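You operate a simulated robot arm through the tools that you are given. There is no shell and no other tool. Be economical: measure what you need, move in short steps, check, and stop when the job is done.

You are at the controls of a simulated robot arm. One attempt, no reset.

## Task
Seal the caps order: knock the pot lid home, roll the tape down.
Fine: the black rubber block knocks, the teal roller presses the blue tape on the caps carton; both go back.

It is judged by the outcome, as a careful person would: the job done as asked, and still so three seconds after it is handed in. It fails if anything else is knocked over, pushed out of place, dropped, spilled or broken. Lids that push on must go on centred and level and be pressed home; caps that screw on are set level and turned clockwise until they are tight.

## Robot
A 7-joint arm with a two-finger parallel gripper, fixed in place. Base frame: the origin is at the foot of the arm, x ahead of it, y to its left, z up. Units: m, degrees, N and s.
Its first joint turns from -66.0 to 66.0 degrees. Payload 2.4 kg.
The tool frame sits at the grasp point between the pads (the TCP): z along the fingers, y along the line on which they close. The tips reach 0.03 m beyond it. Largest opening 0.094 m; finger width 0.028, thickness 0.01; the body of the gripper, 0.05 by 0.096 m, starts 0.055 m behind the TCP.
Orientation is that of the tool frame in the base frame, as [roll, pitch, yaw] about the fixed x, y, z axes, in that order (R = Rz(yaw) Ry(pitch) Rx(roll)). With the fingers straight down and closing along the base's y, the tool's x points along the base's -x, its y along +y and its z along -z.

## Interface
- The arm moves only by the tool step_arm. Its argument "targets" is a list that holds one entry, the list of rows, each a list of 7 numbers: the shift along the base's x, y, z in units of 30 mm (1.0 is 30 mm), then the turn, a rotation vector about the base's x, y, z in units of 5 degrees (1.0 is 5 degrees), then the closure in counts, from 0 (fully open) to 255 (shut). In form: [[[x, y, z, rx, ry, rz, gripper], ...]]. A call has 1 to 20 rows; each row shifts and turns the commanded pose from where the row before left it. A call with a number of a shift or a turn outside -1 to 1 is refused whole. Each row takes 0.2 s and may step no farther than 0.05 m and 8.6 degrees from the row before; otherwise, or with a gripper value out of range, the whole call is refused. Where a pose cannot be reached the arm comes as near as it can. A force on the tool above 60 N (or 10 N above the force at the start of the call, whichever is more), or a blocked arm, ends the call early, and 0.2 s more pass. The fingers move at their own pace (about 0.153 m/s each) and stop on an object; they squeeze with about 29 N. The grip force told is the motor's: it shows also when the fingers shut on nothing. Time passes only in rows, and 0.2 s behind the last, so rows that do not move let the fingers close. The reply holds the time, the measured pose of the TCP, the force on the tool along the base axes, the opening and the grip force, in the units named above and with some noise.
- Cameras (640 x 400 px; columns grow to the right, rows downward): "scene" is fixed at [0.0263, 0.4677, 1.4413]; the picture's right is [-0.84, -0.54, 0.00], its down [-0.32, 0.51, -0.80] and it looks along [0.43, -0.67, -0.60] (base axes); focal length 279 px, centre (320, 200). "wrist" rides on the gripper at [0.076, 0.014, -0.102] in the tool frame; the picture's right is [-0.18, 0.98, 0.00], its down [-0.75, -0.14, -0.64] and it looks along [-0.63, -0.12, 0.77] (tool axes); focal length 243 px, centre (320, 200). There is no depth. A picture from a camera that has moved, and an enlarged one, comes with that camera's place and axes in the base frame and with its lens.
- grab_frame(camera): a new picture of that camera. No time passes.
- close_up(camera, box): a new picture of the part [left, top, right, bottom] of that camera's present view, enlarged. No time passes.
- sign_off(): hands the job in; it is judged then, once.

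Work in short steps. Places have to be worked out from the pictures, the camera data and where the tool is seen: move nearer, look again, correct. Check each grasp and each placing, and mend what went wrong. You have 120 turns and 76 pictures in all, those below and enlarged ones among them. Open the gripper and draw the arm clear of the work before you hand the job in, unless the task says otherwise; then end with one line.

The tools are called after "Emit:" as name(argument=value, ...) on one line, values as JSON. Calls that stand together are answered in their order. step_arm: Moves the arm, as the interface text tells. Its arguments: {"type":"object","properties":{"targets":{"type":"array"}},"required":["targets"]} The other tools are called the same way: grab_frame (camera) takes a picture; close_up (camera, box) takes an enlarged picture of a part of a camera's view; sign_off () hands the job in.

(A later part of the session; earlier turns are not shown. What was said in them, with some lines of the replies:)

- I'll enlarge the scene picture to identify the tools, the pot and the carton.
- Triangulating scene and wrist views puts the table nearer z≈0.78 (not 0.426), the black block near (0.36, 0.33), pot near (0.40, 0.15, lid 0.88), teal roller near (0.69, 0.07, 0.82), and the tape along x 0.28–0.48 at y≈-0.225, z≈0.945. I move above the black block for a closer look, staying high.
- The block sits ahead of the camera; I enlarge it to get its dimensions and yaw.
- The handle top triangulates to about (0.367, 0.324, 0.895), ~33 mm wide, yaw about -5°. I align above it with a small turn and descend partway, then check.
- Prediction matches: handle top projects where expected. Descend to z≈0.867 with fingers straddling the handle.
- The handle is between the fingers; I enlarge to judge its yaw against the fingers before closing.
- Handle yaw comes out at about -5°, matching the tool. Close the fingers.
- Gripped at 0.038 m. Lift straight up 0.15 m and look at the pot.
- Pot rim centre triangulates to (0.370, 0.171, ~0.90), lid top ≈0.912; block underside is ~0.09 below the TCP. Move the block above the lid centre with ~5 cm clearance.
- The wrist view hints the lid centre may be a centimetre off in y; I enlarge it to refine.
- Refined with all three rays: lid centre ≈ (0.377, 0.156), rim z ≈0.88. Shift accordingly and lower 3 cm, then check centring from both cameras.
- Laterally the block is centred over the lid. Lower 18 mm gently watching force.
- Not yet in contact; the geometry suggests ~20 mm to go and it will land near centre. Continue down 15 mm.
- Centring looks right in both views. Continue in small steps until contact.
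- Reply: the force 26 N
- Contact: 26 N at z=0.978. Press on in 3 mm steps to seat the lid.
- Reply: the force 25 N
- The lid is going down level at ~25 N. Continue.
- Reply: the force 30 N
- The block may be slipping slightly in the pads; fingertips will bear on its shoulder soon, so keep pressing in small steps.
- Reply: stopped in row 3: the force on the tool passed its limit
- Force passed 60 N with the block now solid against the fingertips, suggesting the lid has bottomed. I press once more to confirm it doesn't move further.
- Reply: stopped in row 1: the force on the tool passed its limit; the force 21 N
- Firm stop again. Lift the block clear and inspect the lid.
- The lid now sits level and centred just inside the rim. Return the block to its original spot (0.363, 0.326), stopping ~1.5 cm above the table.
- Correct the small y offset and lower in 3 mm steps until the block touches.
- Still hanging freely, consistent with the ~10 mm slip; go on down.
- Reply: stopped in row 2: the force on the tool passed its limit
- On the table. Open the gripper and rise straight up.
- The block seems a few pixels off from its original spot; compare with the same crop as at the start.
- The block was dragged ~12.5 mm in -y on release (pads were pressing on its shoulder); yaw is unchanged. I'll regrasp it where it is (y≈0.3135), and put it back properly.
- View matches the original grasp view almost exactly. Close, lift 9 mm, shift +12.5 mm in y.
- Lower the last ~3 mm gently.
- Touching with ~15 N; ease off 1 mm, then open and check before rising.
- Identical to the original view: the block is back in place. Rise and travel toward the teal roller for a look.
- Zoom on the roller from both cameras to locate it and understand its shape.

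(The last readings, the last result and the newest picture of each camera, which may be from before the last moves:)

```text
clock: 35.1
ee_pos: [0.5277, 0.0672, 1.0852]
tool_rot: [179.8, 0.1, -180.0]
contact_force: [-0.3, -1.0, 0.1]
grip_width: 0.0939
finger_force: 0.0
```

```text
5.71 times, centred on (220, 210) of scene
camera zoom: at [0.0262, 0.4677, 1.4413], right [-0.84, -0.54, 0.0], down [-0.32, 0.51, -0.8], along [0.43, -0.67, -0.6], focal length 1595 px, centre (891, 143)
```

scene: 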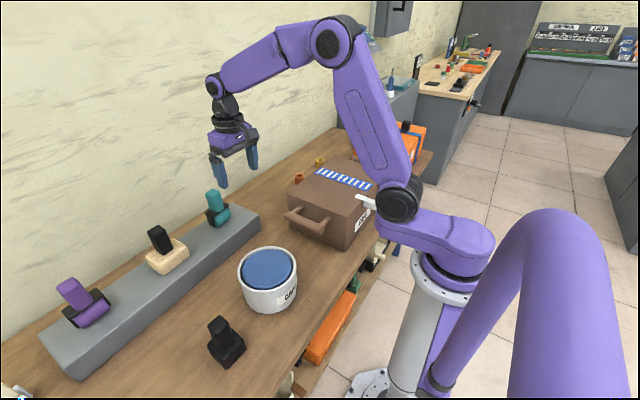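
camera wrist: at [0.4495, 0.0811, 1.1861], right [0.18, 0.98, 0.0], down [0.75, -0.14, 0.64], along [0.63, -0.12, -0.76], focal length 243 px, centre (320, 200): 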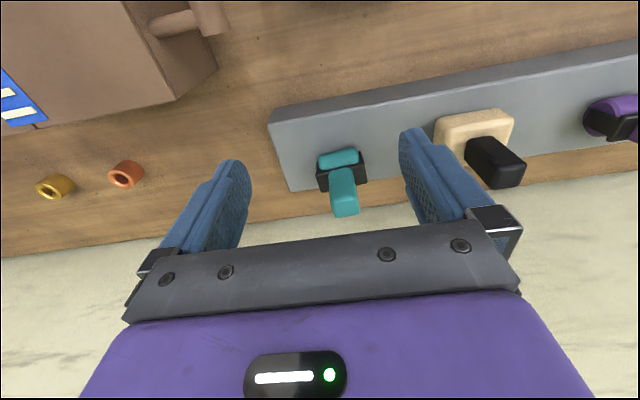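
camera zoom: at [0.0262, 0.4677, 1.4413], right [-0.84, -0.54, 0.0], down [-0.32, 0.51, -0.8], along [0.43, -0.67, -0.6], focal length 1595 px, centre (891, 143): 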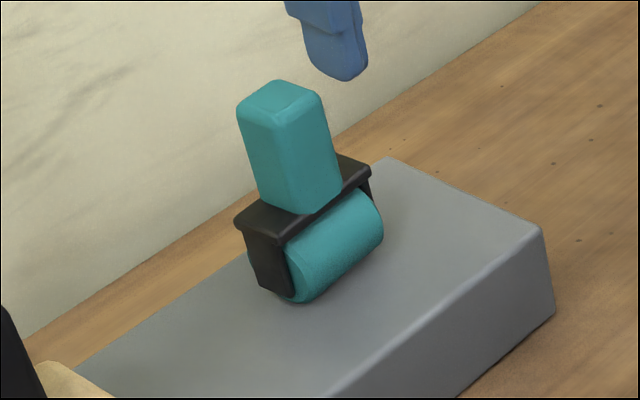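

Roller handle top is near (0.652, 0.075, 0.967), plate ≈0.894, yaw ≈ +4.5°, roller axis along y so it rolls along x like the tape. Move above it and recheck.

Emit:
step_arm(targets=[[[0.8, 0.05, 0, 0, 0, 0.3, 0], [0.8, 0.05, 0, 0, 0, 0.3, 0], [0.8, 0.05, 0, 0, 0, 0.3, 0], [0.8, 0.05, 0, 0, 0, 0, 0], [0.9, 0.05, -0.3, 0, 0, 0, 0], [0, 0, -0.8, 0, 0, 0, 0], [0, 0, 0, 0, 0, 0, 0]]])

Emit:
grab_frame(camera="wrist")

Emit:
close_up(camera="scene", box=[160, 130, 290, 245])

```text
clock: 36.7
ee_pos: [0.6496, 0.0773, 1.0503]
tool_rot: [179.8, 0.2, -175.6]
contact_force: [0.7, 0.1, 0.5]
grip_width: 0.0936
finger_force: 0.1
```

```text
34 pictures are left
camera wrist: at [0.5719, 0.0846, 1.152], right [0.11, 0.99, 0.0], down [0.76, -0.08, 0.64], along [0.64, -0.07, -0.76], focal length 243 px, centre (320, 200)
```

wrist: 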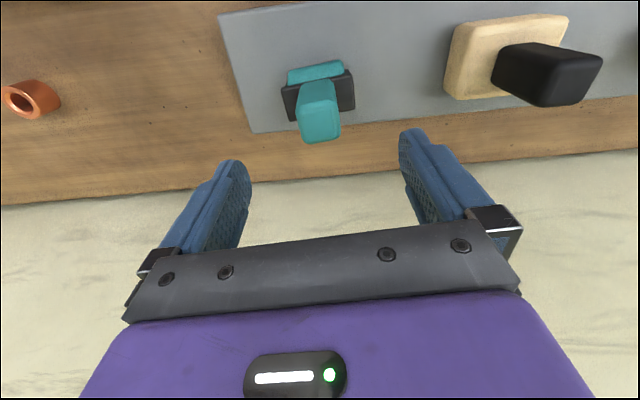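

```text
3.48 times, centred on (225, 188) of scene
camera zoom: at [0.0263, 0.4677, 1.4413], right [-0.84, -0.54, 0.0], down [-0.32, 0.51, -0.8], along [0.43, -0.67, -0.6], focal length 971 px, centre (650, 244)
```

zoom: 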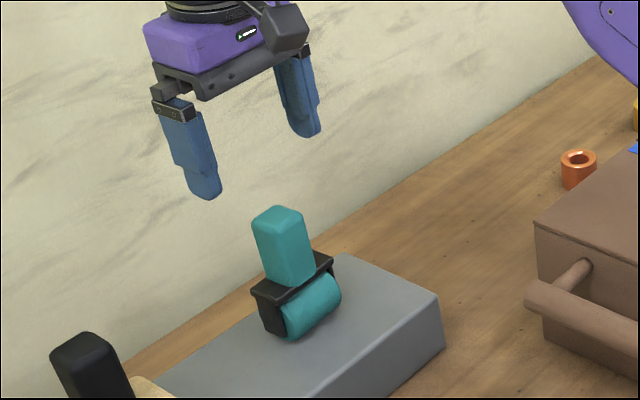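

Refined handle top: (0.656, 0.075, 0.955). Descend to z≈0.927.

Emit:
step_arm(targets=[[[0.15, -0.07, -0.8, 0, 0, 0, 0], [0, 0, -0.8, 0, 0, 0, 0], [0, 0, -0.8, 0, 0, 0, 0], [0, 0, -0.8, 0, 0, 0, 0], [0, 0, -0.8, 0, 0, 0, 0], [0, 0, 0, 0, 0, 0, 0]]])

Emit:
close_up(camera="wrist", box=[210, 60, 430, 250])

Emit:
close_up(camera="scene", box=[160, 150, 270, 245])

```text
clock: 38.1
ee_pos: [0.6543, 0.0764, 0.9298]
tool_rot: [179.8, 0.2, -175.5]
contact_force: [-0.1, -0.4, -0.5]
grip_width: 0.0941
finger_force: 0.0
```

```text
2.11 times, centred on (320, 155) of wrist
camera zoom: at [0.5764, 0.083, 1.0323], right [0.11, 0.99, 0.0], down [0.76, -0.08, 0.64], along [0.64, -0.07, -0.76], focal length 511 px, centre (320, 295)
```

zoom: 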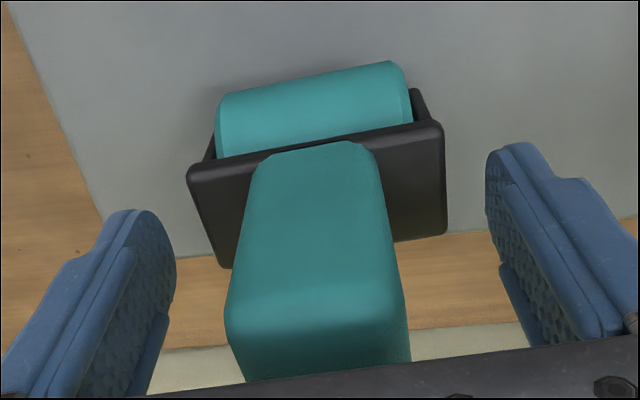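

```text
4.21 times, centred on (215, 198) of scene
camera zoom: at [0.0263, 0.4677, 1.4413], right [-0.84, -0.54, 0.0], down [-0.32, 0.51, -0.8], along [0.43, -0.67, -0.6], focal length 1175 px, centre (762, 210)
```

zoom: 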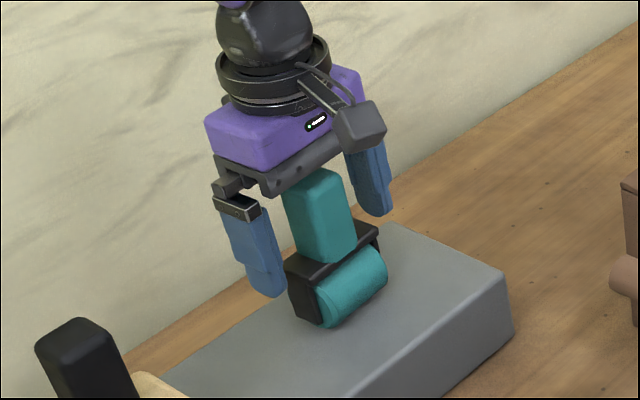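

Handle is centred and aligned. Close.

Emit:
step_arm(targets=[[[0, 0, 0, 0, 0, 0, 255], [0, 0, 0, 0, 0, 0, 255], [0, 0, 0, 0, 0, 0, 255], [0, 0, 0, 0, 0, 0, 255]]])

Emit:
close_up(camera="wrist", box=[210, 60, 430, 250])

```text
clock: 39.1
ee_pos: [0.6537, 0.0758, 0.9312]
tool_rot: [179.9, 0.2, -175.4]
contact_force: [-0.1, 0.6, -0.2]
grip_width: 0.0383
finger_force: 28.8
```

```text
2.11 times, centred on (320, 155) of wrist
camera zoom: at [0.5764, 0.083, 1.0325], right [0.11, 0.99, 0.0], down [0.76, -0.08, 0.64], along [0.64, -0.07, -0.77], focal length 511 px, centre (320, 295)
```

zoom: 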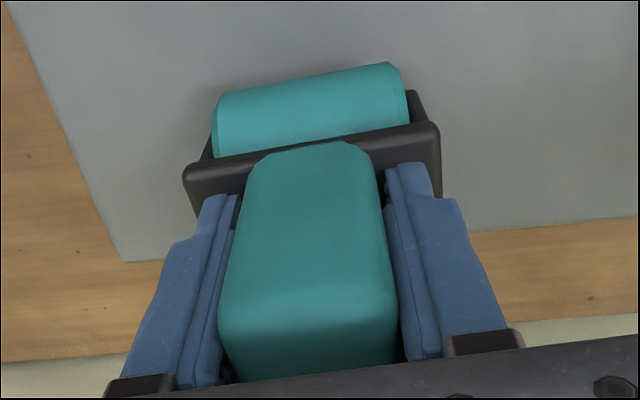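

Grip is good (home pose 0.654, 0.076, 0.930). Lift and carry it toward the near end of the carton tape, staying high, to view the tape.

Emit:
step_arm(targets=[[[0, 0, 0.5, 0, 0, 0, 255], [0, 0, 0.9, 0, 0, 0, 255], [0, 0, 0.9, 0, 0, 0, 255], [0, 0, 0.9, 0, 0, 0, 255], [0, 0, 0.9, 0, 0, 0, 255], [0, 0, 0.9, 0, 0, 0, 255], [0, 0, 0.9, 0, 0, 0, 255], [0, 0, 0.9, 0, 0, 0, 255]]])

Emit:
step_arm(targets=[[[-0.9, -0.75, 0, 0, 0, -0.3, 255], [-0.9, -0.75, 0, 0, 0, -0.3, 255], [-0.9, -0.75, 0, 0, 0, -0.3, 255], [-0.9, -0.75, 0, 0, 0, 0, 255], [-0.9, -0.75, 0, 0, 0, 0, 255], [-0.9, -0.75, 0, 0, 0, 0, 255], [-0.9, -0.75, 0, 0, 0, 0, 255], [-0.9, -0.75, 0, 0, 0, 0, 255], [-0.9, -0.75, 0, 0, 0, 0, 255], [-0.9, -0.75, 0, 0, 0, 0, 255], [-0.9, -0.75, 0, 0, 0, 0, 255], [-0.9, -0.75, 0, 0, 0, 0, 255], [-0.9, -0.9, 0, 0, 0, 0, 255]]])

Emit:
grab_frame(camera="wrist")

Emit:
grab_frame(camera="scene")

```text
clock: 40.9
ee_pos: [0.6493, 0.074, 1.1339]
tool_rot: [179.9, 0.1, -175.5]
contact_force: [0.2, 0.9, -2.0]
grip_width: 0.038
finger_force: 28.8
out of reach, approached as far as the arm can: row 8
```

```text
clock: 43.7
ee_pos: [0.2987, -0.2217, 1.1352]
tool_rot: [179.9, 0.2, -179.9]
contact_force: [1.1, 0.3, -1.5]
grip_width: 0.038
finger_force: 29.2
```

```text
29 pictures are left
camera wrist: at [0.2221, -0.2095, 1.2363], right [0.18, 0.98, 0.0], down [0.75, -0.14, 0.64], along [0.63, -0.11, -0.77], focal length 243 px, centre (320, 200)
```

wrist: 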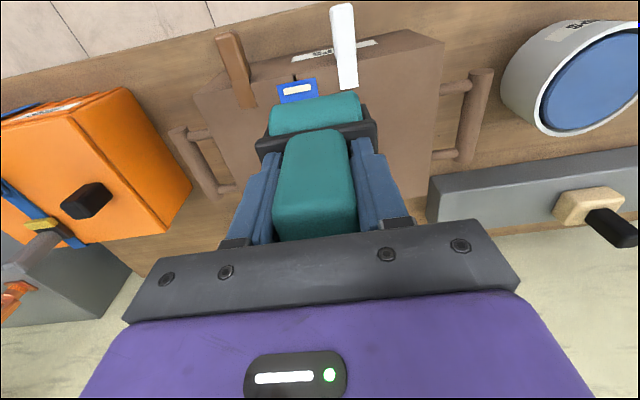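

```text
28 pictures are left
```

scene: 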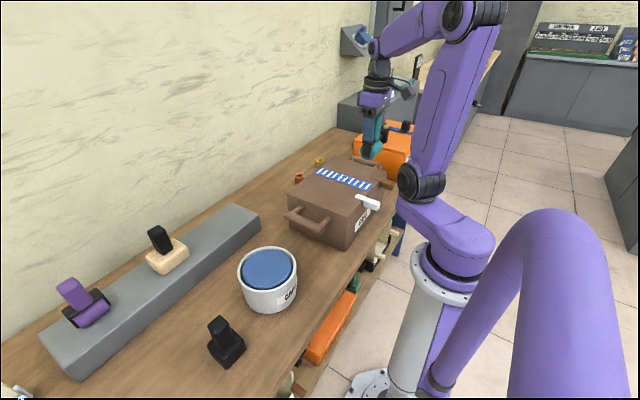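

Two upright things (white and brown) stand at the carton's near edge beside the tape's start. Zoom in on them and on the scene view.

Emit:
close_up(camera="wrist", box=[160, 0, 460, 200])

Emit:
close_up(camera="scene", box=[280, 120, 420, 250])

```text
2.00 times, centred on (310, 100) of wrist
camera zoom: at [0.2221, -0.2095, 1.2363], right [0.18, 0.98, 0.0], down [0.75, -0.14, 0.64], along [0.63, -0.11, -0.77], focal length 485 px, centre (340, 400)
```

zoom: 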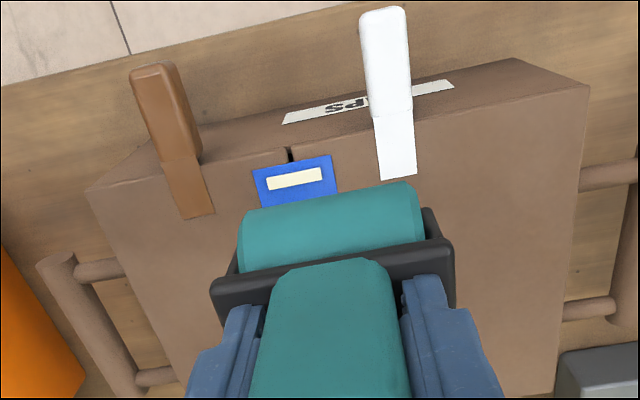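

```text
3.08 times, centred on (350, 185) of scene
camera zoom: at [0.0263, 0.4677, 1.4413], right [-0.84, -0.54, 0.0], down [-0.32, 0.51, -0.8], along [0.43, -0.67, -0.6], focal length 859 px, centre (228, 246)
```

zoom: 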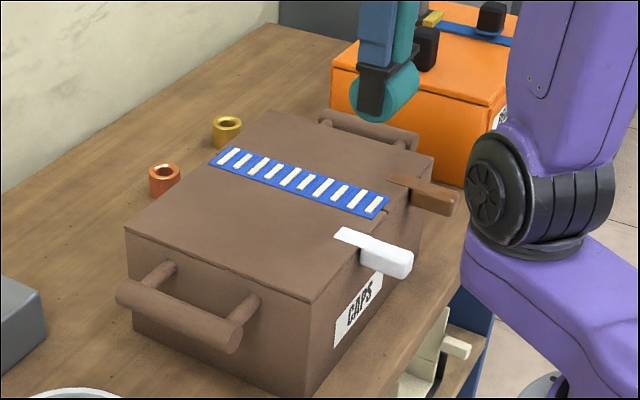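

Tape runs x≈0.295–0.50 at y≈-0.25 on top z≈0.92; tags sit either side (gap y -0.306 to -0.20, frame ~0.075 wide fits). The roller axis is ~27 mm toward -x of the TCP. Move to (0.33, -0.252) and lower part way.

Emit:
step_arm(targets=[[[0.5, -0.5, 0, 0, 0, 0, 255], [0.53, -0.51, 0, 0, 0, 0, 255], [0, 0, -0.8, 0, 0, 0, 255], [0, 0, -0.8, 0, 0, 0, 255], [0, 0, -0.8, 0, 0, 0, 255], [0, 0, 0, 0, 0, 0, 255]]])

Emit:
close_up(camera="wrist", box=[160, 0, 460, 200])

Emit:
close_up(camera="scene", box=[280, 120, 420, 250])

```text
clock: 45.1
ee_pos: [0.3291, -0.2533, 1.0615]
tool_rot: [179.9, 0.2, 180.0]
contact_force: [-0.1, -0.4, -1.9]
grip_width: 0.0379
finger_force: 28.9
```

```text
2.00 times, centred on (310, 100) of wrist
camera zoom: at [0.2529, -0.2398, 1.1634], right [0.18, 0.98, 0.0], down [0.75, -0.14, 0.64], along [0.63, -0.12, -0.76], focal length 485 px, centre (340, 400)
```

zoom: 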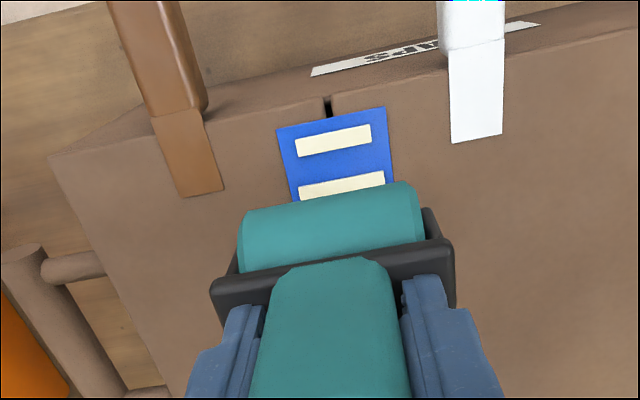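

```text
3.08 times, centred on (350, 185) of scene
camera zoom: at [0.0263, 0.4677, 1.4413], right [-0.84, -0.54, 0.0], down [-0.32, 0.51, -0.8], along [0.43, -0.67, -0.6], focal length 859 px, centre (228, 246)
```

zoom: 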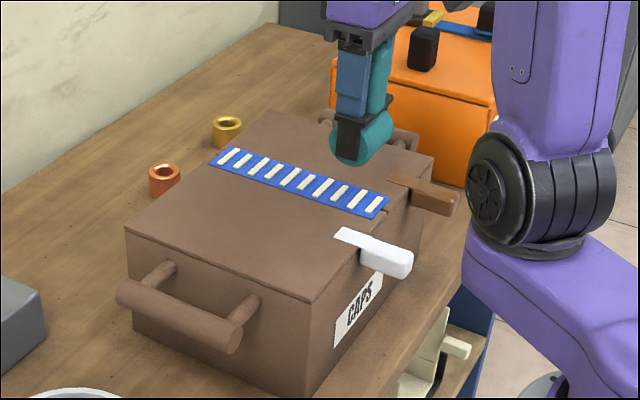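

Lateral alignment is good (tape centre y≈-0.252, roller -0.254; roller axis ≈20 mm to -x). Shift 10 mm back so contact starts near the tape's end, and lower ~35 mm.

Emit:
step_arm(targets=[[[-0.33, 0.03, -0.3, 0, 0, 0, 255], [0, 0, -0.4, 0, 0, 0, 255], [0, 0, -0.3, 0, 0, 0, 255], [0, 0, -0.2, 0, 0, 0, 255], [0, 0, 0, 0, 0, 0, 255]]])

Emit:
close_up(camera="scene", box=[290, 120, 420, 220])

```text
clock: 46.3
ee_pos: [0.3182, -0.2522, 1.026]
tool_rot: [179.7, 0.2, 179.9]
contact_force: [0.4, 0.3, -2.3]
grip_width: 0.0381
finger_force: 29.1
```

```text
4.00 times, centred on (355, 170) of scene
camera zoom: at [0.0263, 0.4677, 1.4413], right [-0.84, -0.54, 0.0], down [-0.32, 0.51, -0.8], along [0.43, -0.67, -0.6], focal length 1116 px, centre (180, 320)
```

zoom: 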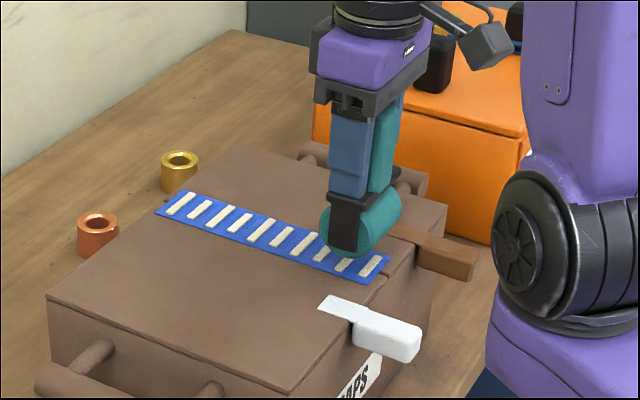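

Roller is close above. Shift 6 mm further back and lower gently until contact.

Emit:
step_arm(targets=[[[-0.2, 0, -0.2, 0, 0, 0, 255], [0, 0, -0.2, 0, 0, 0, 255], [0, 0, -0.1, 0, 0, 0, 255], [0, 0, 0, 0, 0, 0, 255]]])

Emit:
step_arm(targets=[[[0, 0, -0.1, 0, 0, 0, 255], [0, 0, 0, 0, 0, 0, 255]]])

```text
clock: 47.3
ee_pos: [0.3132, -0.2524, 1.0121]
tool_rot: [179.9, 0.2, -180.0]
contact_force: [0.6, -0.6, -1.8]
grip_width: 0.0382
finger_force: 28.9
```

```text
clock: 47.9
ee_pos: [0.3126, -0.2523, 1.0088]
tool_rot: [179.8, 0.2, -180.0]
contact_force: [0.7, 0.3, -1.4]
grip_width: 0.0383
finger_force: 28.7
```

Emit:
step_arm(targets=[[[0, 0, -0.1, 0, 0, 0, 255], [0, 0, -0.1, 0, 0, 0, 255], [0, 0, 0, 0, 0, 0, 255]]])

Emit:
close_up(camera="scene", box=[290, 120, 420, 220])

```text
clock: 48.7
ee_pos: [0.3136, -0.2526, 1.004]
tool_rot: [-180.0, 0.3, 180.0]
contact_force: [-1.3, 7.4, 48.3]
grip_width: 0.038
finger_force: 28.9
```

```text
4.00 times, centred on (355, 170) of scene
camera zoom: at [0.0257, 0.4683, 1.4411], right [-0.84, -0.54, 0.0], down [-0.32, 0.51, -0.8], along [0.43, -0.67, -0.6], focal length 1116 px, centre (180, 320)
```

zoom: 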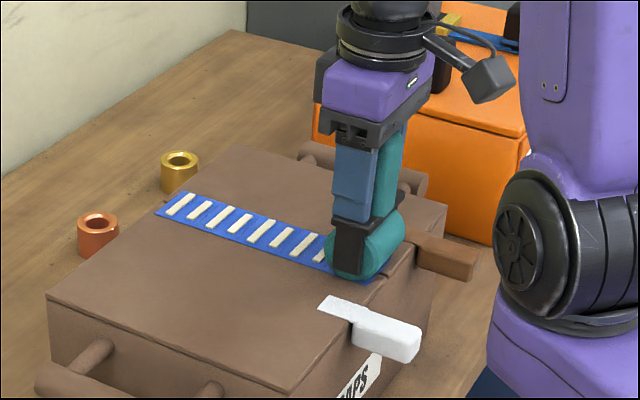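

Contact, 48 N — a bit firm; ease 0.8 mm. The roller covers the tape's near end; then start rolling in +x, checking.

Emit:
step_arm(targets=[[[0, 0, 0.028, 0, 0, 0, 255], [0, 0, 0, 0, 0, 0, 255]]])

Emit:
step_arm(targets=[[[-0.15, 0, 0, 0, 0, 0, 255], [0.2, 0, 0, 0, 0, 0, 255], [0.2, 0, 0, 0, 0, 0, 255], [0.2, 0, 0, 0, 0, 0, 255], [0.2, 0, 0, 0, 0, 0, 255]]])

```text
clock: 49.3
ee_pos: [0.314, -0.2524, 1.0029]
tool_rot: [-179.9, 0.4, 180.0]
contact_force: [4.6, 2.4, 36.5]
grip_width: 0.0381
finger_force: 28.5
```

```text
clock: 50.5
ee_pos: [0.3312, -0.2518, 1.0035]
tool_rot: [179.8, 0.2, 180.0]
contact_force: [-18.9, -1.3, 46.9]
grip_width: 0.0378
finger_force: 28.7
```

There is ~19 N drag at 47 N; ease the pressure and check that the carton hasn't shifted.

Emit:
step_arm(targets=[[[0, 0, 0.05, 0, 0, 0, 255], [0, 0, 0, 0, 0, 0, 255]]])

Emit:
close_up(camera="scene", box=[290, 120, 420, 220])

```text
clock: 51.1
ee_pos: [0.334, -0.2511, 1.0049]
tool_rot: [179.9, 0.2, -179.9]
contact_force: [0.1, -2.0, 2.0]
grip_width: 0.0381
finger_force: 28.8
```

```text
4.00 times, centred on (355, 170) of scene
camera zoom: at [0.0263, 0.4677, 1.4413], right [-0.84, -0.54, 0.0], down [-0.32, 0.51, -0.8], along [0.43, -0.67, -0.6], focal length 1116 px, centre (180, 320)
```

zoom: 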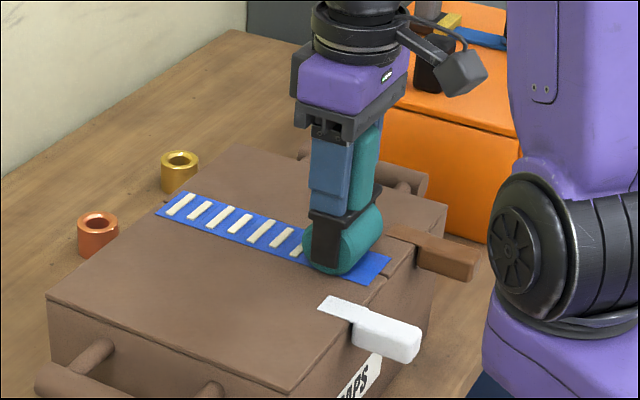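

The cream gaps vanish as the tape is pressed — clear feedback — and the carton hasn't moved. Press with ~20–25 N and continue rolling.

Emit:
step_arm(targets=[[[0, 0, -0.027, 0, 0, 0, 255], [0, 0, 0, 0, 0, 0, 255], [0.2, 0, 0, 0, 0, 0, 255], [0.2, 0, 0, 0, 0, 0, 255], [0.2, 0, 0, 0, 0, 0, 255], [0.2, 0, 0, 0, 0, 0, 255], [0.2, 0, 0, 0, 0, 0, 255]]])

Emit:
close_up(camera="scene", box=[290, 120, 420, 220])

```text
clock: 52.7
ee_pos: [0.3634, -0.252, 1.0046]
tool_rot: [179.7, 0.2, -179.9]
contact_force: [0.3, 0.2, -2.5]
grip_width: 0.0381
finger_force: 28.8
```

```text
4.00 times, centred on (355, 170) of scene
camera zoom: at [0.0263, 0.4677, 1.4413], right [-0.84, -0.54, 0.0], down [-0.32, 0.51, -0.8], along [0.43, -0.67, -0.6], focal length 1116 px, centre (180, 320)
```

zoom: 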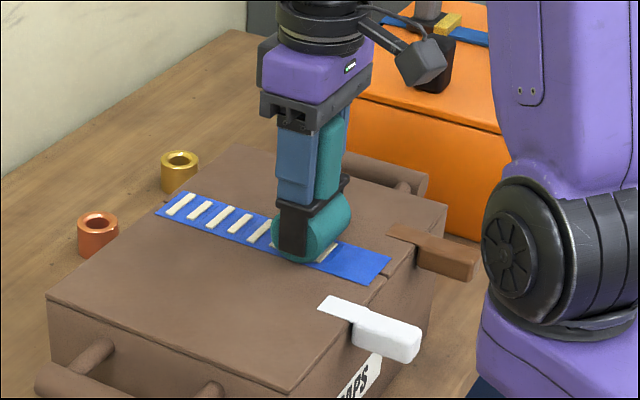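

Contact was lost and one stripe was skipped. Back up 30 mm, then press down to find ~20 N.

Emit:
step_arm(targets=[[[-0.5, 0, 0.05, 0, 0, 0, 255], [-0.5, 0, 0, 0, 0, 0, 255], [0, 0, -0.05, 0, 0, 0, 255], [0, 0, -0.04, 0, 0, 0, 255], [0, 0, 0, 0, 0, 0, 255]]])

Emit:
step_arm(targets=[[[0, 0, -0.02, 0, 0, 0, 255], [0, 0, 0, 0, 0, 0, 255]]])

```text
clock: 53.9
ee_pos: [0.3332, -0.2524, 1.0041]
tool_rot: [179.9, 0.3, 180.0]
contact_force: [-5.0, 1.9, 20.6]
grip_width: 0.038
finger_force: 29.2
```

```text
clock: 54.5
ee_pos: [0.3327, -0.2525, 1.0047]
tool_rot: [179.9, 0.2, 179.9]
contact_force: [-8.6, 5.8, 48.2]
grip_width: 0.0381
finger_force: 28.4
```

Now 48 N; ease slightly and roll forward in 5 mm rows while watching force.

Emit:
step_arm(targets=[[[0, 0, 0.01, 0, 0, 0, 255], [0.17, 0, 0, 0, 0, 0, 255], [0.17, 0, 0, 0, 0, 0, 255], [0.17, 0, 0, 0, 0, 0, 255]]])

Emit:
step_arm(targets=[[[0.17, 0, 0, 0, 0, 0, 255], [0.17, 0, 0, 0, 0, 0, 255], [0.17, 0, 0, 0, 0, 0, 255]]])

```text
clock: 55.5
ee_pos: [0.3478, -0.2522, 1.0042]
tool_rot: [179.9, 0.4, 180.0]
contact_force: [-18.2, -1.9, 49.0]
grip_width: 0.0382
finger_force: 28.7
```

```text
clock: 56.3
ee_pos: [0.3626, -0.2517, 1.0031]
tool_rot: [179.9, 0.2, 180.0]
contact_force: [-16.3, 0.5, 40.5]
grip_width: 0.0384
finger_force: 28.9
```

Steady 40–49 N. Continue rolling.

Emit:
step_arm(targets=[[[0.17, 0, 0, 0, 0, 0, 255], [0.17, 0, 0, 0, 0, 0, 255], [0.17, 0, 0, 0, 0, 0, 255], [0.17, 0, 0, 0, 0, 0, 255], [0.17, 0, 0, 0, 0, 0, 255]]])

Emit:
close_up(camera="scene", box=[290, 120, 420, 220])

```text
clock: 57.5
ee_pos: [0.3895, -0.2521, 1.0053]
tool_rot: [179.8, 0.3, 180.0]
contact_force: [-13.1, -1.9, 37.3]
grip_width: 0.0379
finger_force: 28.9
```

```text
4.00 times, centred on (355, 170) of scene
camera zoom: at [0.0254, 0.468, 1.4412], right [-0.84, -0.54, 0.0], down [-0.32, 0.51, -0.8], along [0.43, -0.67, -0.6], focal length 1116 px, centre (180, 320)
```

zoom: 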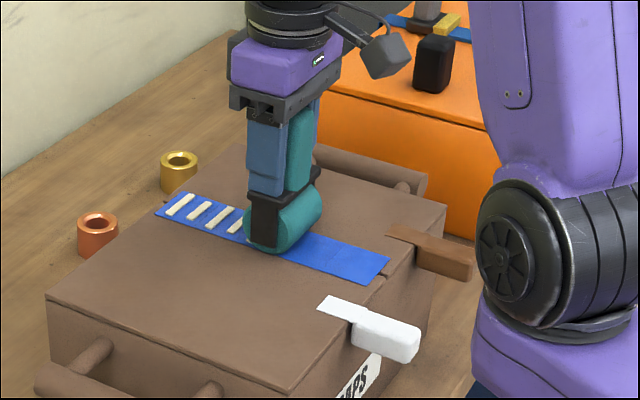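

All stripes behind the roller are gone; carton unmoved. Continue, pressing a hair more as the force decays.

Emit:
step_arm(targets=[[[0.17, 0, 0, 0, 0, 0, 255], [0.17, 0, 0, 0, 0, 0, 255], [0.17, 0, 0, 0, 0, 0, 255], [0.17, 0, 0, 0, 0, 0, 255], [0.17, 0, 0, 0, 0, 0, 255]]])

Emit:
step_arm(targets=[[[0.17, 0, -0.003, 0, 0, 0, 255], [0.17, 0, 0, 0, 0, 0, 255], [0.17, 0, 0, 0, 0, 0, 255], [0.17, 0, 0, 0, 0, 0, 255], [0.17, 0, 0, 0, 0, 0, 255]]])

```text
clock: 58.7
ee_pos: [0.4135, -0.2518, 1.0045]
tool_rot: [179.9, 0.3, 180.0]
contact_force: [-14.8, -0.8, 40.4]
grip_width: 0.0379
finger_force: 29.3
```

```text
clock: 59.9
ee_pos: [0.4398, -0.2518, 1.0032]
tool_rot: [180.0, 0.4, 180.0]
contact_force: [-12.1, -0.6, 37.7]
grip_width: 0.0383
finger_force: 28.3
```

Emit:
step_arm(targets=[[[0.17, 0, 0, 0, 0, 0, 255], [0.17, 0, 0, 0, 0, 0, 255], [0.17, 0, 0, 0, 0, 0, 255], [0.17, 0, 0, 0, 0, 0, 255], [0.17, 0, 0, 0, 0, 0, 255]]])

Emit:
step_arm(targets=[[[0.17, 0, 0, 0, 0, 0, 255], [0.17, 0, 0, 0, 0, 0, 255], [0.17, 0, 0, 0, 0, 0, 255], [0.17, 0, 0, 0, 0, 0, 255]]])

Emit:
close_up(camera="scene", box=[290, 120, 420, 220])

```text
clock: 61.1
ee_pos: [0.4648, -0.252, 1.0031]
tool_rot: [179.9, 0.3, 179.9]
contact_force: [-12.5, -0.7, 34.2]
grip_width: 0.0381
finger_force: 29.0
```

```text
clock: 62.1
ee_pos: [0.4864, -0.2526, 1.003]
tool_rot: [179.9, 0.4, -179.9]
contact_force: [-10.1, 0.4, 30.6]
grip_width: 0.0381
finger_force: 29.1
```

```text
4.00 times, centred on (355, 170) of scene
camera zoom: at [0.0255, 0.468, 1.4412], right [-0.84, -0.54, 0.0], down [-0.32, 0.51, -0.8], along [0.43, -0.67, -0.6], focal length 1116 px, centre (180, 320)
```

zoom: 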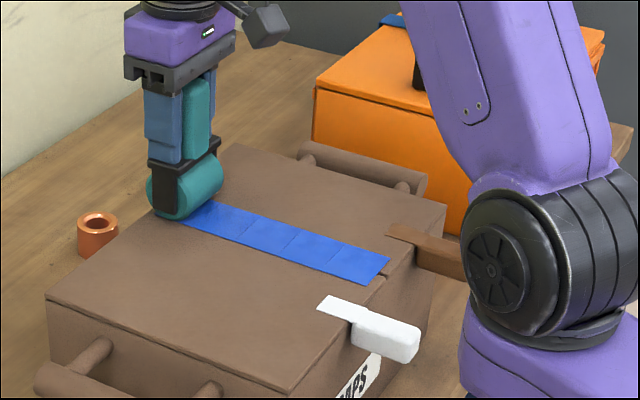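

Nearly at the far end. Roll 9 mm more, then lift clear and inspect.

Emit:
step_arm(targets=[[[0.15, 0, -0.003, 0, 0, 0, 255], [0.15, 0, 0, 0, 0, 0, 255], [0, 0, 0, 0, 0, 0, 255]]])

Emit:
step_arm(targets=[[[0, 0, 0.5, 0, 0, 0, 255], [0, 0, 0.9, 0, 0, 0, 255], [0, 0, 0.9, 0, 0, 0, 255]]])

Emit:
close_up(camera="scene", box=[280, 120, 420, 250])

```text
clock: 62.9
ee_pos: [0.4946, -0.2527, 1.0032]
tool_rot: [179.9, 0.3, -179.9]
contact_force: [-13.2, -0.7, 36.3]
grip_width: 0.0381
finger_force: 29.0
```

```text
clock: 63.7
ee_pos: [0.4946, -0.251, 1.0708]
tool_rot: [179.9, 0.2, 180.0]
contact_force: [0.3, 0.3, -1.7]
grip_width: 0.0382
finger_force: 28.8
```

```text
3.08 times, centred on (350, 185) of scene
camera zoom: at [0.0263, 0.4677, 1.4413], right [-0.84, -0.54, 0.0], down [-0.32, 0.51, -0.8], along [0.43, -0.67, -0.6], focal length 859 px, centre (228, 246)
```

zoom: 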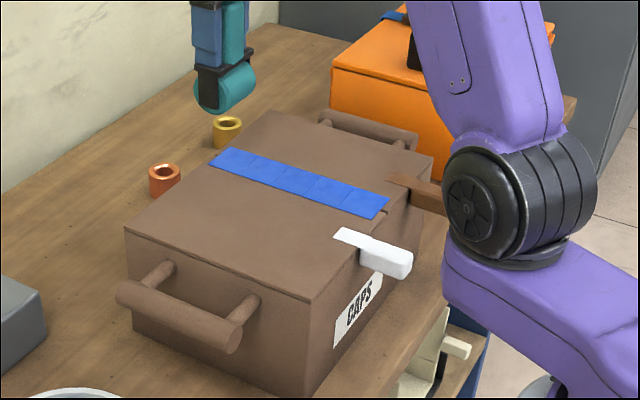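

The tape is fully down and the carton is unmoved. Carry the roller back above its shelf spot (0.654, 0.076) with yaw +4.5°.

Emit:
step_arm(targets=[[[0, 0, 0.8, 0, 0, 0, 255], [0.48, 0.99, 0, 0, 0, 0.3, 255], [0.48, 0.99, 0, 0, 0, 0.3, 255], [0.48, 0.99, 0, 0, 0, 0.3, 255], [0.48, 0.99, 0, 0, 0, 0, 255], [0.48, 0.99, 0, 0, 0, 0, 255], [0.48, 0.99, 0, 0, 0, 0, 255], [0.48, 0.99, 0, 0, 0, 0, 255], [0.48, 0.99, 0, 0, 0, 0, 255], [0.48, 0.99, 0, 0, 0, 0, 255], [0.48, 0.99, 0, 0, 0, 0, 255], [0.5, 0.99, 0, 0, 0, 0, 255], [0, 0, 0, 0, 0, 0, 255]]])

```text
clock: 66.5
ee_pos: [0.6537, 0.0764, 1.0955]
tool_rot: [179.8, 0.2, -175.5]
contact_force: [0.7, 0.1, -1.7]
grip_width: 0.0381
finger_force: 28.7
```

Descend to z≈0.945 and look before setting down.

Emit:
step_arm(targets=[[[0, 0, -0.9, 0, 0, 0, 255], [0, 0, -0.9, 0, 0, 0, 255], [0, 0, -0.9, 0, 0, 0, 255], [0, 0, -0.9, 0, 0, 0, 255], [0, 0, -0.9, 0, 0, 0, 255], [0, 0, -0.5, 0, 0, 0, 255], [0, 0, 0, 0, 0, 0, 255]]])

Emit:
close_up(camera="wrist", box=[210, 60, 430, 250])

```text
clock: 68.1
ee_pos: [0.6537, 0.0745, 0.9447]
tool_rot: [179.8, 0.2, -175.5]
contact_force: [0.8, 0.3, -1.4]
grip_width: 0.0381
finger_force: 28.8
```

```text
2.11 times, centred on (320, 155) of wrist
camera zoom: at [0.5758, 0.0813, 1.0464], right [0.11, 0.99, 0.0], down [0.76, -0.08, 0.64], along [0.64, -0.07, -0.76], focal length 511 px, centre (320, 295)
```

zoom: 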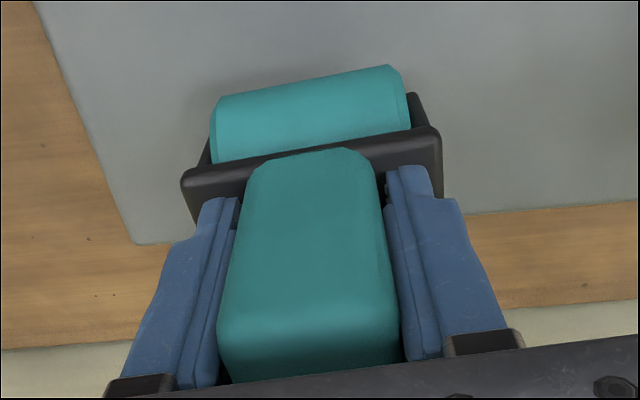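

Small slip only. Lower to near contact, then in ~1.5 mm steps.

Emit:
step_arm(targets=[[[0, 0.03, -0.2, 0, 0, 0, 255], [0, 0, -0.2, 0, 0, 0, 255], [0, 0, -0.08, 0, 0, 0, 255], [0, 0, 0, 0, 0, 0, 255]]])

Emit:
step_arm(targets=[[[0, 0, -0.05, 0, 0, 0, 255], [0, 0, 0, 0, 0, 0, 255]]])

```text
clock: 69.1
ee_pos: [0.6526, 0.0754, 0.9303]
tool_rot: [179.8, 0.3, -175.5]
contact_force: [-0.5, 0.5, -1.7]
grip_width: 0.038
finger_force: 29.4
```

```text
clock: 69.7
ee_pos: [0.6542, 0.0755, 0.9295]
tool_rot: [179.8, 0.2, -175.5]
contact_force: [0.3, -0.5, -1.8]
grip_width: 0.0383
finger_force: 29.4
```

Emit:
step_arm(targets=[[[0, 0, -0.04, 0, 0, 0, 255], [0, 0, 0, 0, 0, 0, 255]]])

Emit:
step_arm(targets=[[[0, 0, -0.03, 0, 0, 0, 255], [0, 0, 0, 0, 0, 0, 255]]])

```text
clock: 70.3
ee_pos: [0.6527, 0.0758, 0.9285]
tool_rot: [179.8, 0.2, -175.6]
contact_force: [-0.2, -0.5, 0.5]
grip_width: 0.0384
finger_force: 28.7
```

```text
clock: 70.9
ee_pos: [0.6534, 0.0756, 0.928]
tool_rot: [179.8, 0.3, -175.4]
contact_force: [-3.7, 0.0, 11.0]
grip_width: 0.0381
finger_force: 28.9
```

Contact at 11 N; ease 0.6 mm, open, and verify.

Emit:
step_arm(targets=[[[0, 0, 0.02, 0, 0, 0, 255], [0, 0, 0, 0, 0, 0, 255], [0, 0, 0, 0, 0, 0, 0], [0, 0, 0, 0, 0, 0, 0], [0, 0, 0, 0, 0, 0, 0], [0, 0, 0, 0, 0, 0, 0]]])

Emit:
close_up(camera="wrist", box=[210, 60, 430, 250])

```text
clock: 72.3
ee_pos: [0.6539, 0.0751, 0.9283]
tool_rot: [179.8, 0.4, -175.6]
contact_force: [1.7, 3.7, 9.9]
grip_width: 0.0922
finger_force: 0.1
```

```text
2.11 times, centred on (320, 155) of wrist
camera zoom: at [0.5763, 0.0825, 1.0297], right [0.11, 0.99, 0.0], down [0.76, -0.08, 0.65], along [0.64, -0.07, -0.76], focal length 511 px, centre (320, 295)
```

zoom: 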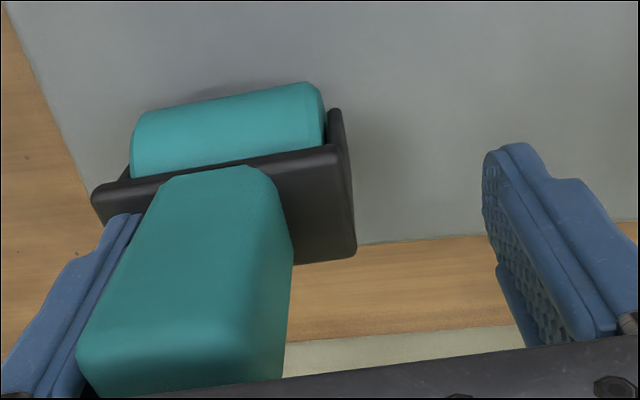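

The handle was dragged along with the left finger again and is still loaded. Check the scene view before acting.

Emit:
close_up(camera="scene", box=[170, 150, 270, 245])

```text
4.21 times, centred on (220, 198) of scene
camera zoom: at [0.0261, 0.4678, 1.4413], right [-0.84, -0.54, 0.0], down [-0.32, 0.51, -0.8], along [0.43, -0.67, -0.6], focal length 1175 px, centre (741, 210)
```

zoom: 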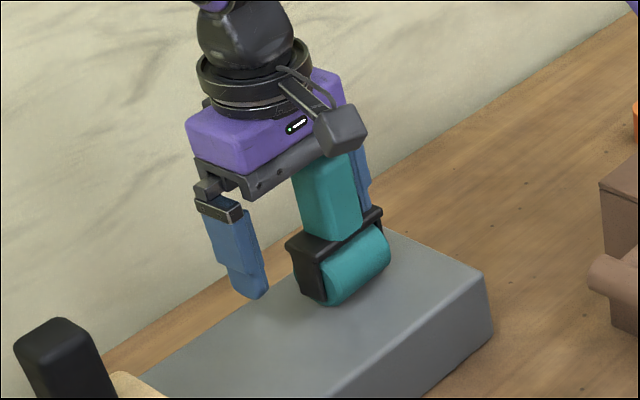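

It stays upright but slid ~25 mm in -y, because a fingertip is bearing on its plate. Rise 12 mm to free it and look.

Emit:
step_arm(targets=[[[0, 0, 0.1, 0, 0, 0, 0], [0, 0, 0.15, 0, 0, 0, 0], [0, 0, 0.15, 0, 0, 0, 0], [0, 0, 0, 0, 0, 0, 0]]])

Emit:
close_up(camera="wrist", box=[210, 60, 430, 250])

```text
clock: 73.3
ee_pos: [0.653, 0.0745, 0.9391]
tool_rot: [179.8, 0.2, -175.6]
contact_force: [0.4, -0.1, -0.5]
grip_width: 0.0939
finger_force: 0.1
```

```text
2.11 times, centred on (320, 155) of wrist
camera zoom: at [0.5762, 0.0822, 1.0412], right [0.11, 0.99, 0.0], down [0.76, -0.08, 0.64], along [0.64, -0.07, -0.77], focal length 511 px, centre (320, 295)
```

zoom: 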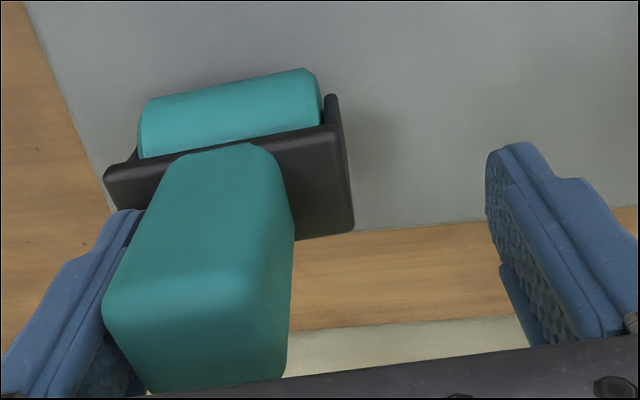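

Freed and standing. Shift the open gripper 24 mm in -y to recentre on the handle, keeping the tips higher above the plate.

Emit:
step_arm(targets=[[[0.03, -0.4, 0, 0, 0, 0, 0], [0.03, -0.4, 0, 0, 0, 0, 0], [0, 0, 0, 0, 0, 0, 0]]])

Emit:
close_up(camera="wrist", box=[210, 60, 430, 250])

```text
clock: 74.1
ee_pos: [0.6553, 0.0505, 0.94]
tool_rot: [179.8, 0.2, -175.4]
contact_force: [0.8, 0.2, -0.2]
grip_width: 0.0938
finger_force: 0.1
```

```text
2.11 times, centred on (320, 155) of wrist
camera zoom: at [0.5784, 0.0578, 1.0414], right [0.11, 0.99, 0.0], down [0.76, -0.08, 0.64], along [0.64, -0.07, -0.76], focal length 511 px, centre (320, 295)
```

zoom: 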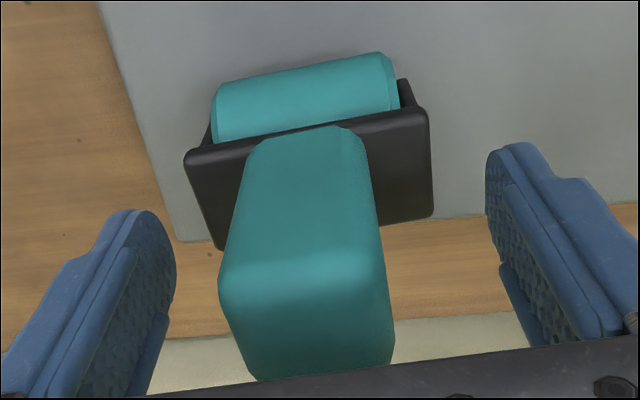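

Well centred now. Close, lift 9 mm, and carry +25 mm back in y.

Emit:
step_arm(targets=[[[0, -0.02, 0, 0, 0, 0, 0], [0, 0, 0, 0, 0, 0, 255], [0, 0, 0, 0, 0, 0, 255], [0, 0, 0, 0, 0, 0, 255], [0, 0, 0, 0, 0, 0, 255], [0, 0, 0.3, 0, 0, 0, 255], [0, 0, 0, 0, 0, 0, 255], [-0.02, 0.4, 0, 0, 0, 0, 255], [-0.02, 0.45, 0, 0, 0, 0, 255], [0, 0, -0.2, 0, 0, 0, 255], [0, 0, 0, 0, 0, 0, 255]]])

Emit:
close_up(camera="wrist", box=[210, 60, 430, 250])

```text
clock: 76.5
ee_pos: [0.6554, 0.0769, 0.9413]
tool_rot: [179.8, 0.2, -175.5]
contact_force: [0.8, 0.4, -1.4]
grip_width: 0.0381
finger_force: 29.3
```

```text
2.11 times, centred on (320, 155) of wrist
camera zoom: at [0.577, 0.0836, 1.0441], right [0.11, 0.99, 0.0], down [0.76, -0.08, 0.64], along [0.64, -0.07, -0.76], focal length 511 px, centre (320, 295)
```

zoom: 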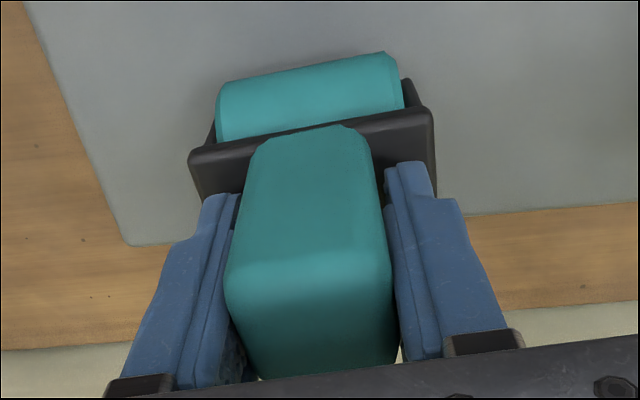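

Same in-grip offset as originally. Lower the last ~3 mm.

Emit:
step_arm(targets=[[[-0.02, 0, -0.07, 0, 0, 0, 255], [0, 0, 0, 0, 0, 0, 255]]])

Emit:
step_arm(targets=[[[0, 0, -0.03, 0, 0, 0, 255], [0, 0, 0, 0, 0, 0, 255]]])

```text
clock: 77.1
ee_pos: [0.6549, 0.0771, 0.9398]
tool_rot: [179.7, 0.1, -175.4]
contact_force: [-0.2, 0.3, -1.2]
grip_width: 0.0381
finger_force: 29.7
```

```text
clock: 77.7
ee_pos: [0.6547, 0.0764, 0.9399]
tool_rot: [179.8, 0.2, -175.6]
contact_force: [-0.7, -0.8, 1.1]
grip_width: 0.0377
finger_force: 29.3
```

Just touching (weight taken). Open in stages and check.

Emit:
step_arm(targets=[[[0, 0, 0, 0, 0, 0, 130], [0, 0, 0, 0, 0, 0, 110], [0, 0, 0, 0, 0, 0, 50], [0, 0, 0, 0, 0, 0, 0], [0, 0, 0, 0, 0, 0, 0]]])

Emit:
close_up(camera="wrist", box=[210, 60, 430, 250])

```text
clock: 78.9
ee_pos: [0.6542, 0.0767, 0.9393]
tool_rot: [179.8, 0.2, -175.5]
contact_force: [0.0, 0.4, 0.1]
grip_width: 0.0942
finger_force: 0.0
```

```text
2.11 times, centred on (320, 155) of wrist
camera zoom: at [0.5766, 0.0832, 1.0414], right [0.11, 0.99, 0.0], down [0.76, -0.08, 0.64], along [0.64, -0.07, -0.76], focal length 511 px, centre (320, 295)
```

zoom: 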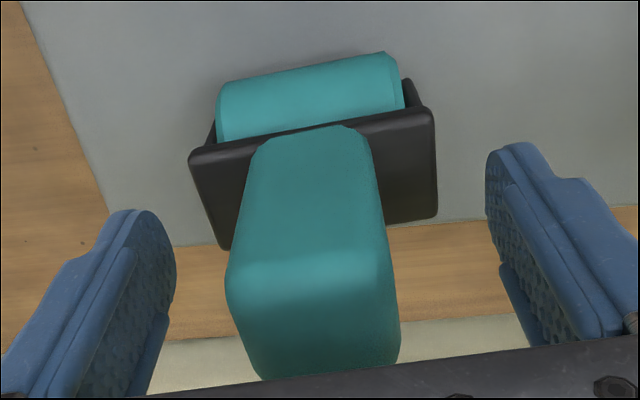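

Clean release; the roller stayed put. Rise straight up, draw back, and check the whole scene.

Emit:
step_arm(targets=[[[0, 0, 0.6, 0, 0, 0, 0], [0, 0, 0.9, 0, 0, 0, 0], [0, 0, 0.9, 0, 0, 0, 0], [0, 0, 0.9, 0, 0, 0, 0], [0, 0, 0.9, 0, 0, 0, 0], [-0.8, 0, 0.3, 0, 0, 0, 0], [-0.8, 0, 0.3, 0, 0, 0, 0], [-0.8, 0, 0.3, 0, 0, 0, 0], [-0.8, 0, 0.3, 0, 0, 0, 0], [-0.8, 0, 0.3, 0, 0, 0, 0], [-0.8, 0, 0.3, 0, 0, 0, 0], [0, 0, 0, 0, 0, 0, 0]]])

Emit:
grab_frame(camera="scene")

Emit:
close_up(camera="scene", box=[180, 175, 260, 245])

```text
clock: 81.5
ee_pos: [0.5097, 0.0766, 1.1212]
tool_rot: [179.8, 0.2, -175.5]
contact_force: [0.9, 0.2, -0.1]
grip_width: 0.094
finger_force: 0.1
```

```text
9 pictures are left
```

scene: 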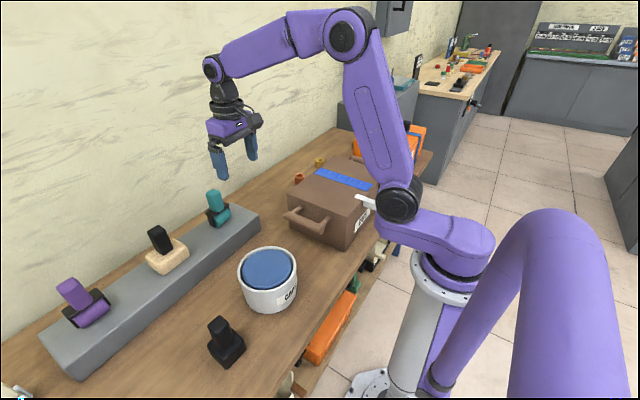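

```text
5.71 times, centred on (220, 210) of scene
camera zoom: at [0.0263, 0.4677, 1.4413], right [-0.84, -0.54, 0.0], down [-0.32, 0.51, -0.8], along [0.43, -0.67, -0.6], focal length 1595 px, centre (891, 143)
```

zoom: 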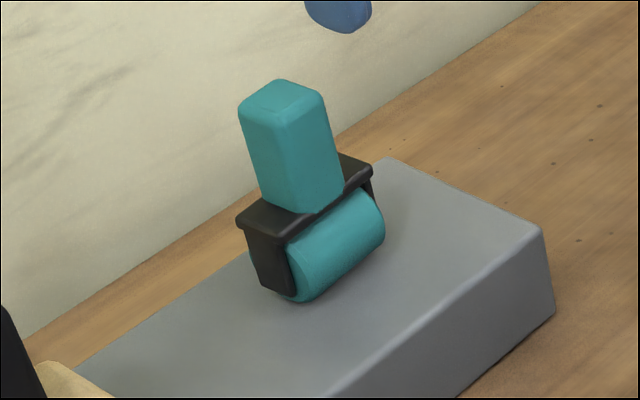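

Roller is back within ~1 mm. One last close check on the lid.

Emit:
close_up(camera="scene", box=[220, 230, 320, 320])

Emit:
grab_frame(camera="wrist")

```text
4.44 times, centred on (270, 275) of scene
camera zoom: at [0.0263, 0.4677, 1.4413], right [-0.84, -0.54, 0.0], down [-0.32, 0.51, -0.8], along [0.43, -0.67, -0.6], focal length 1240 px, centre (542, -133)
```

zoom: 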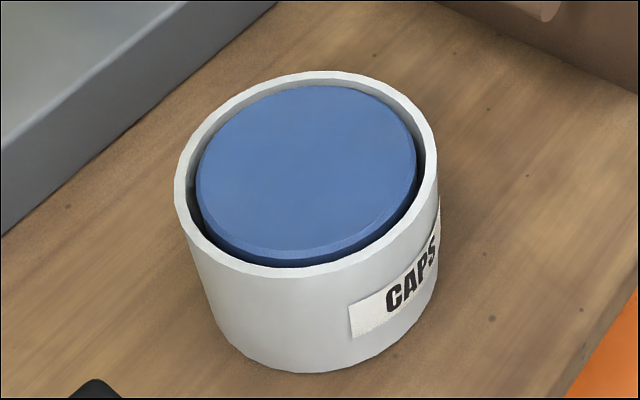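

```text
6 pictures are left
camera wrist: at [0.4319, 0.084, 1.2221], right [0.11, 0.99, 0.0], down [0.76, -0.08, 0.64], along [0.64, -0.07, -0.77], focal length 243 px, centre (320, 200)
```

wrist: 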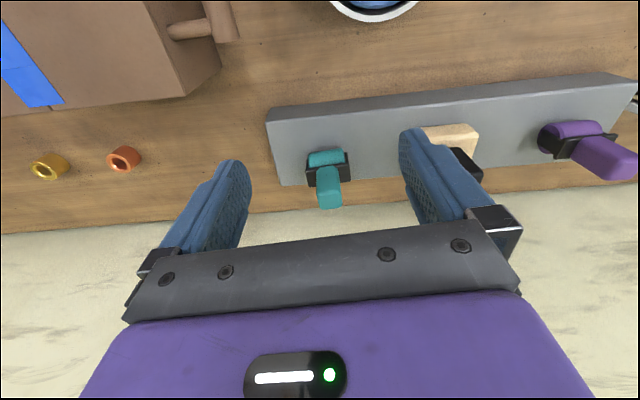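

The lid is level and seated: it held firm above 60 N. The tape is fully down, both tools are back, and the gripper is open and clear, so I hand the job in.

Emit:
sign_off()

```text
The job is handed in.
```

The caps order is sealed: the pot lid is pressed home and level, the carton tape is rolled flat along its whole length, and the black block and teal roller are back in their places. Each tool slid a little on its first release (about 12 mm for the block, 24 mm for the roller), so I picked both up again and reset them.
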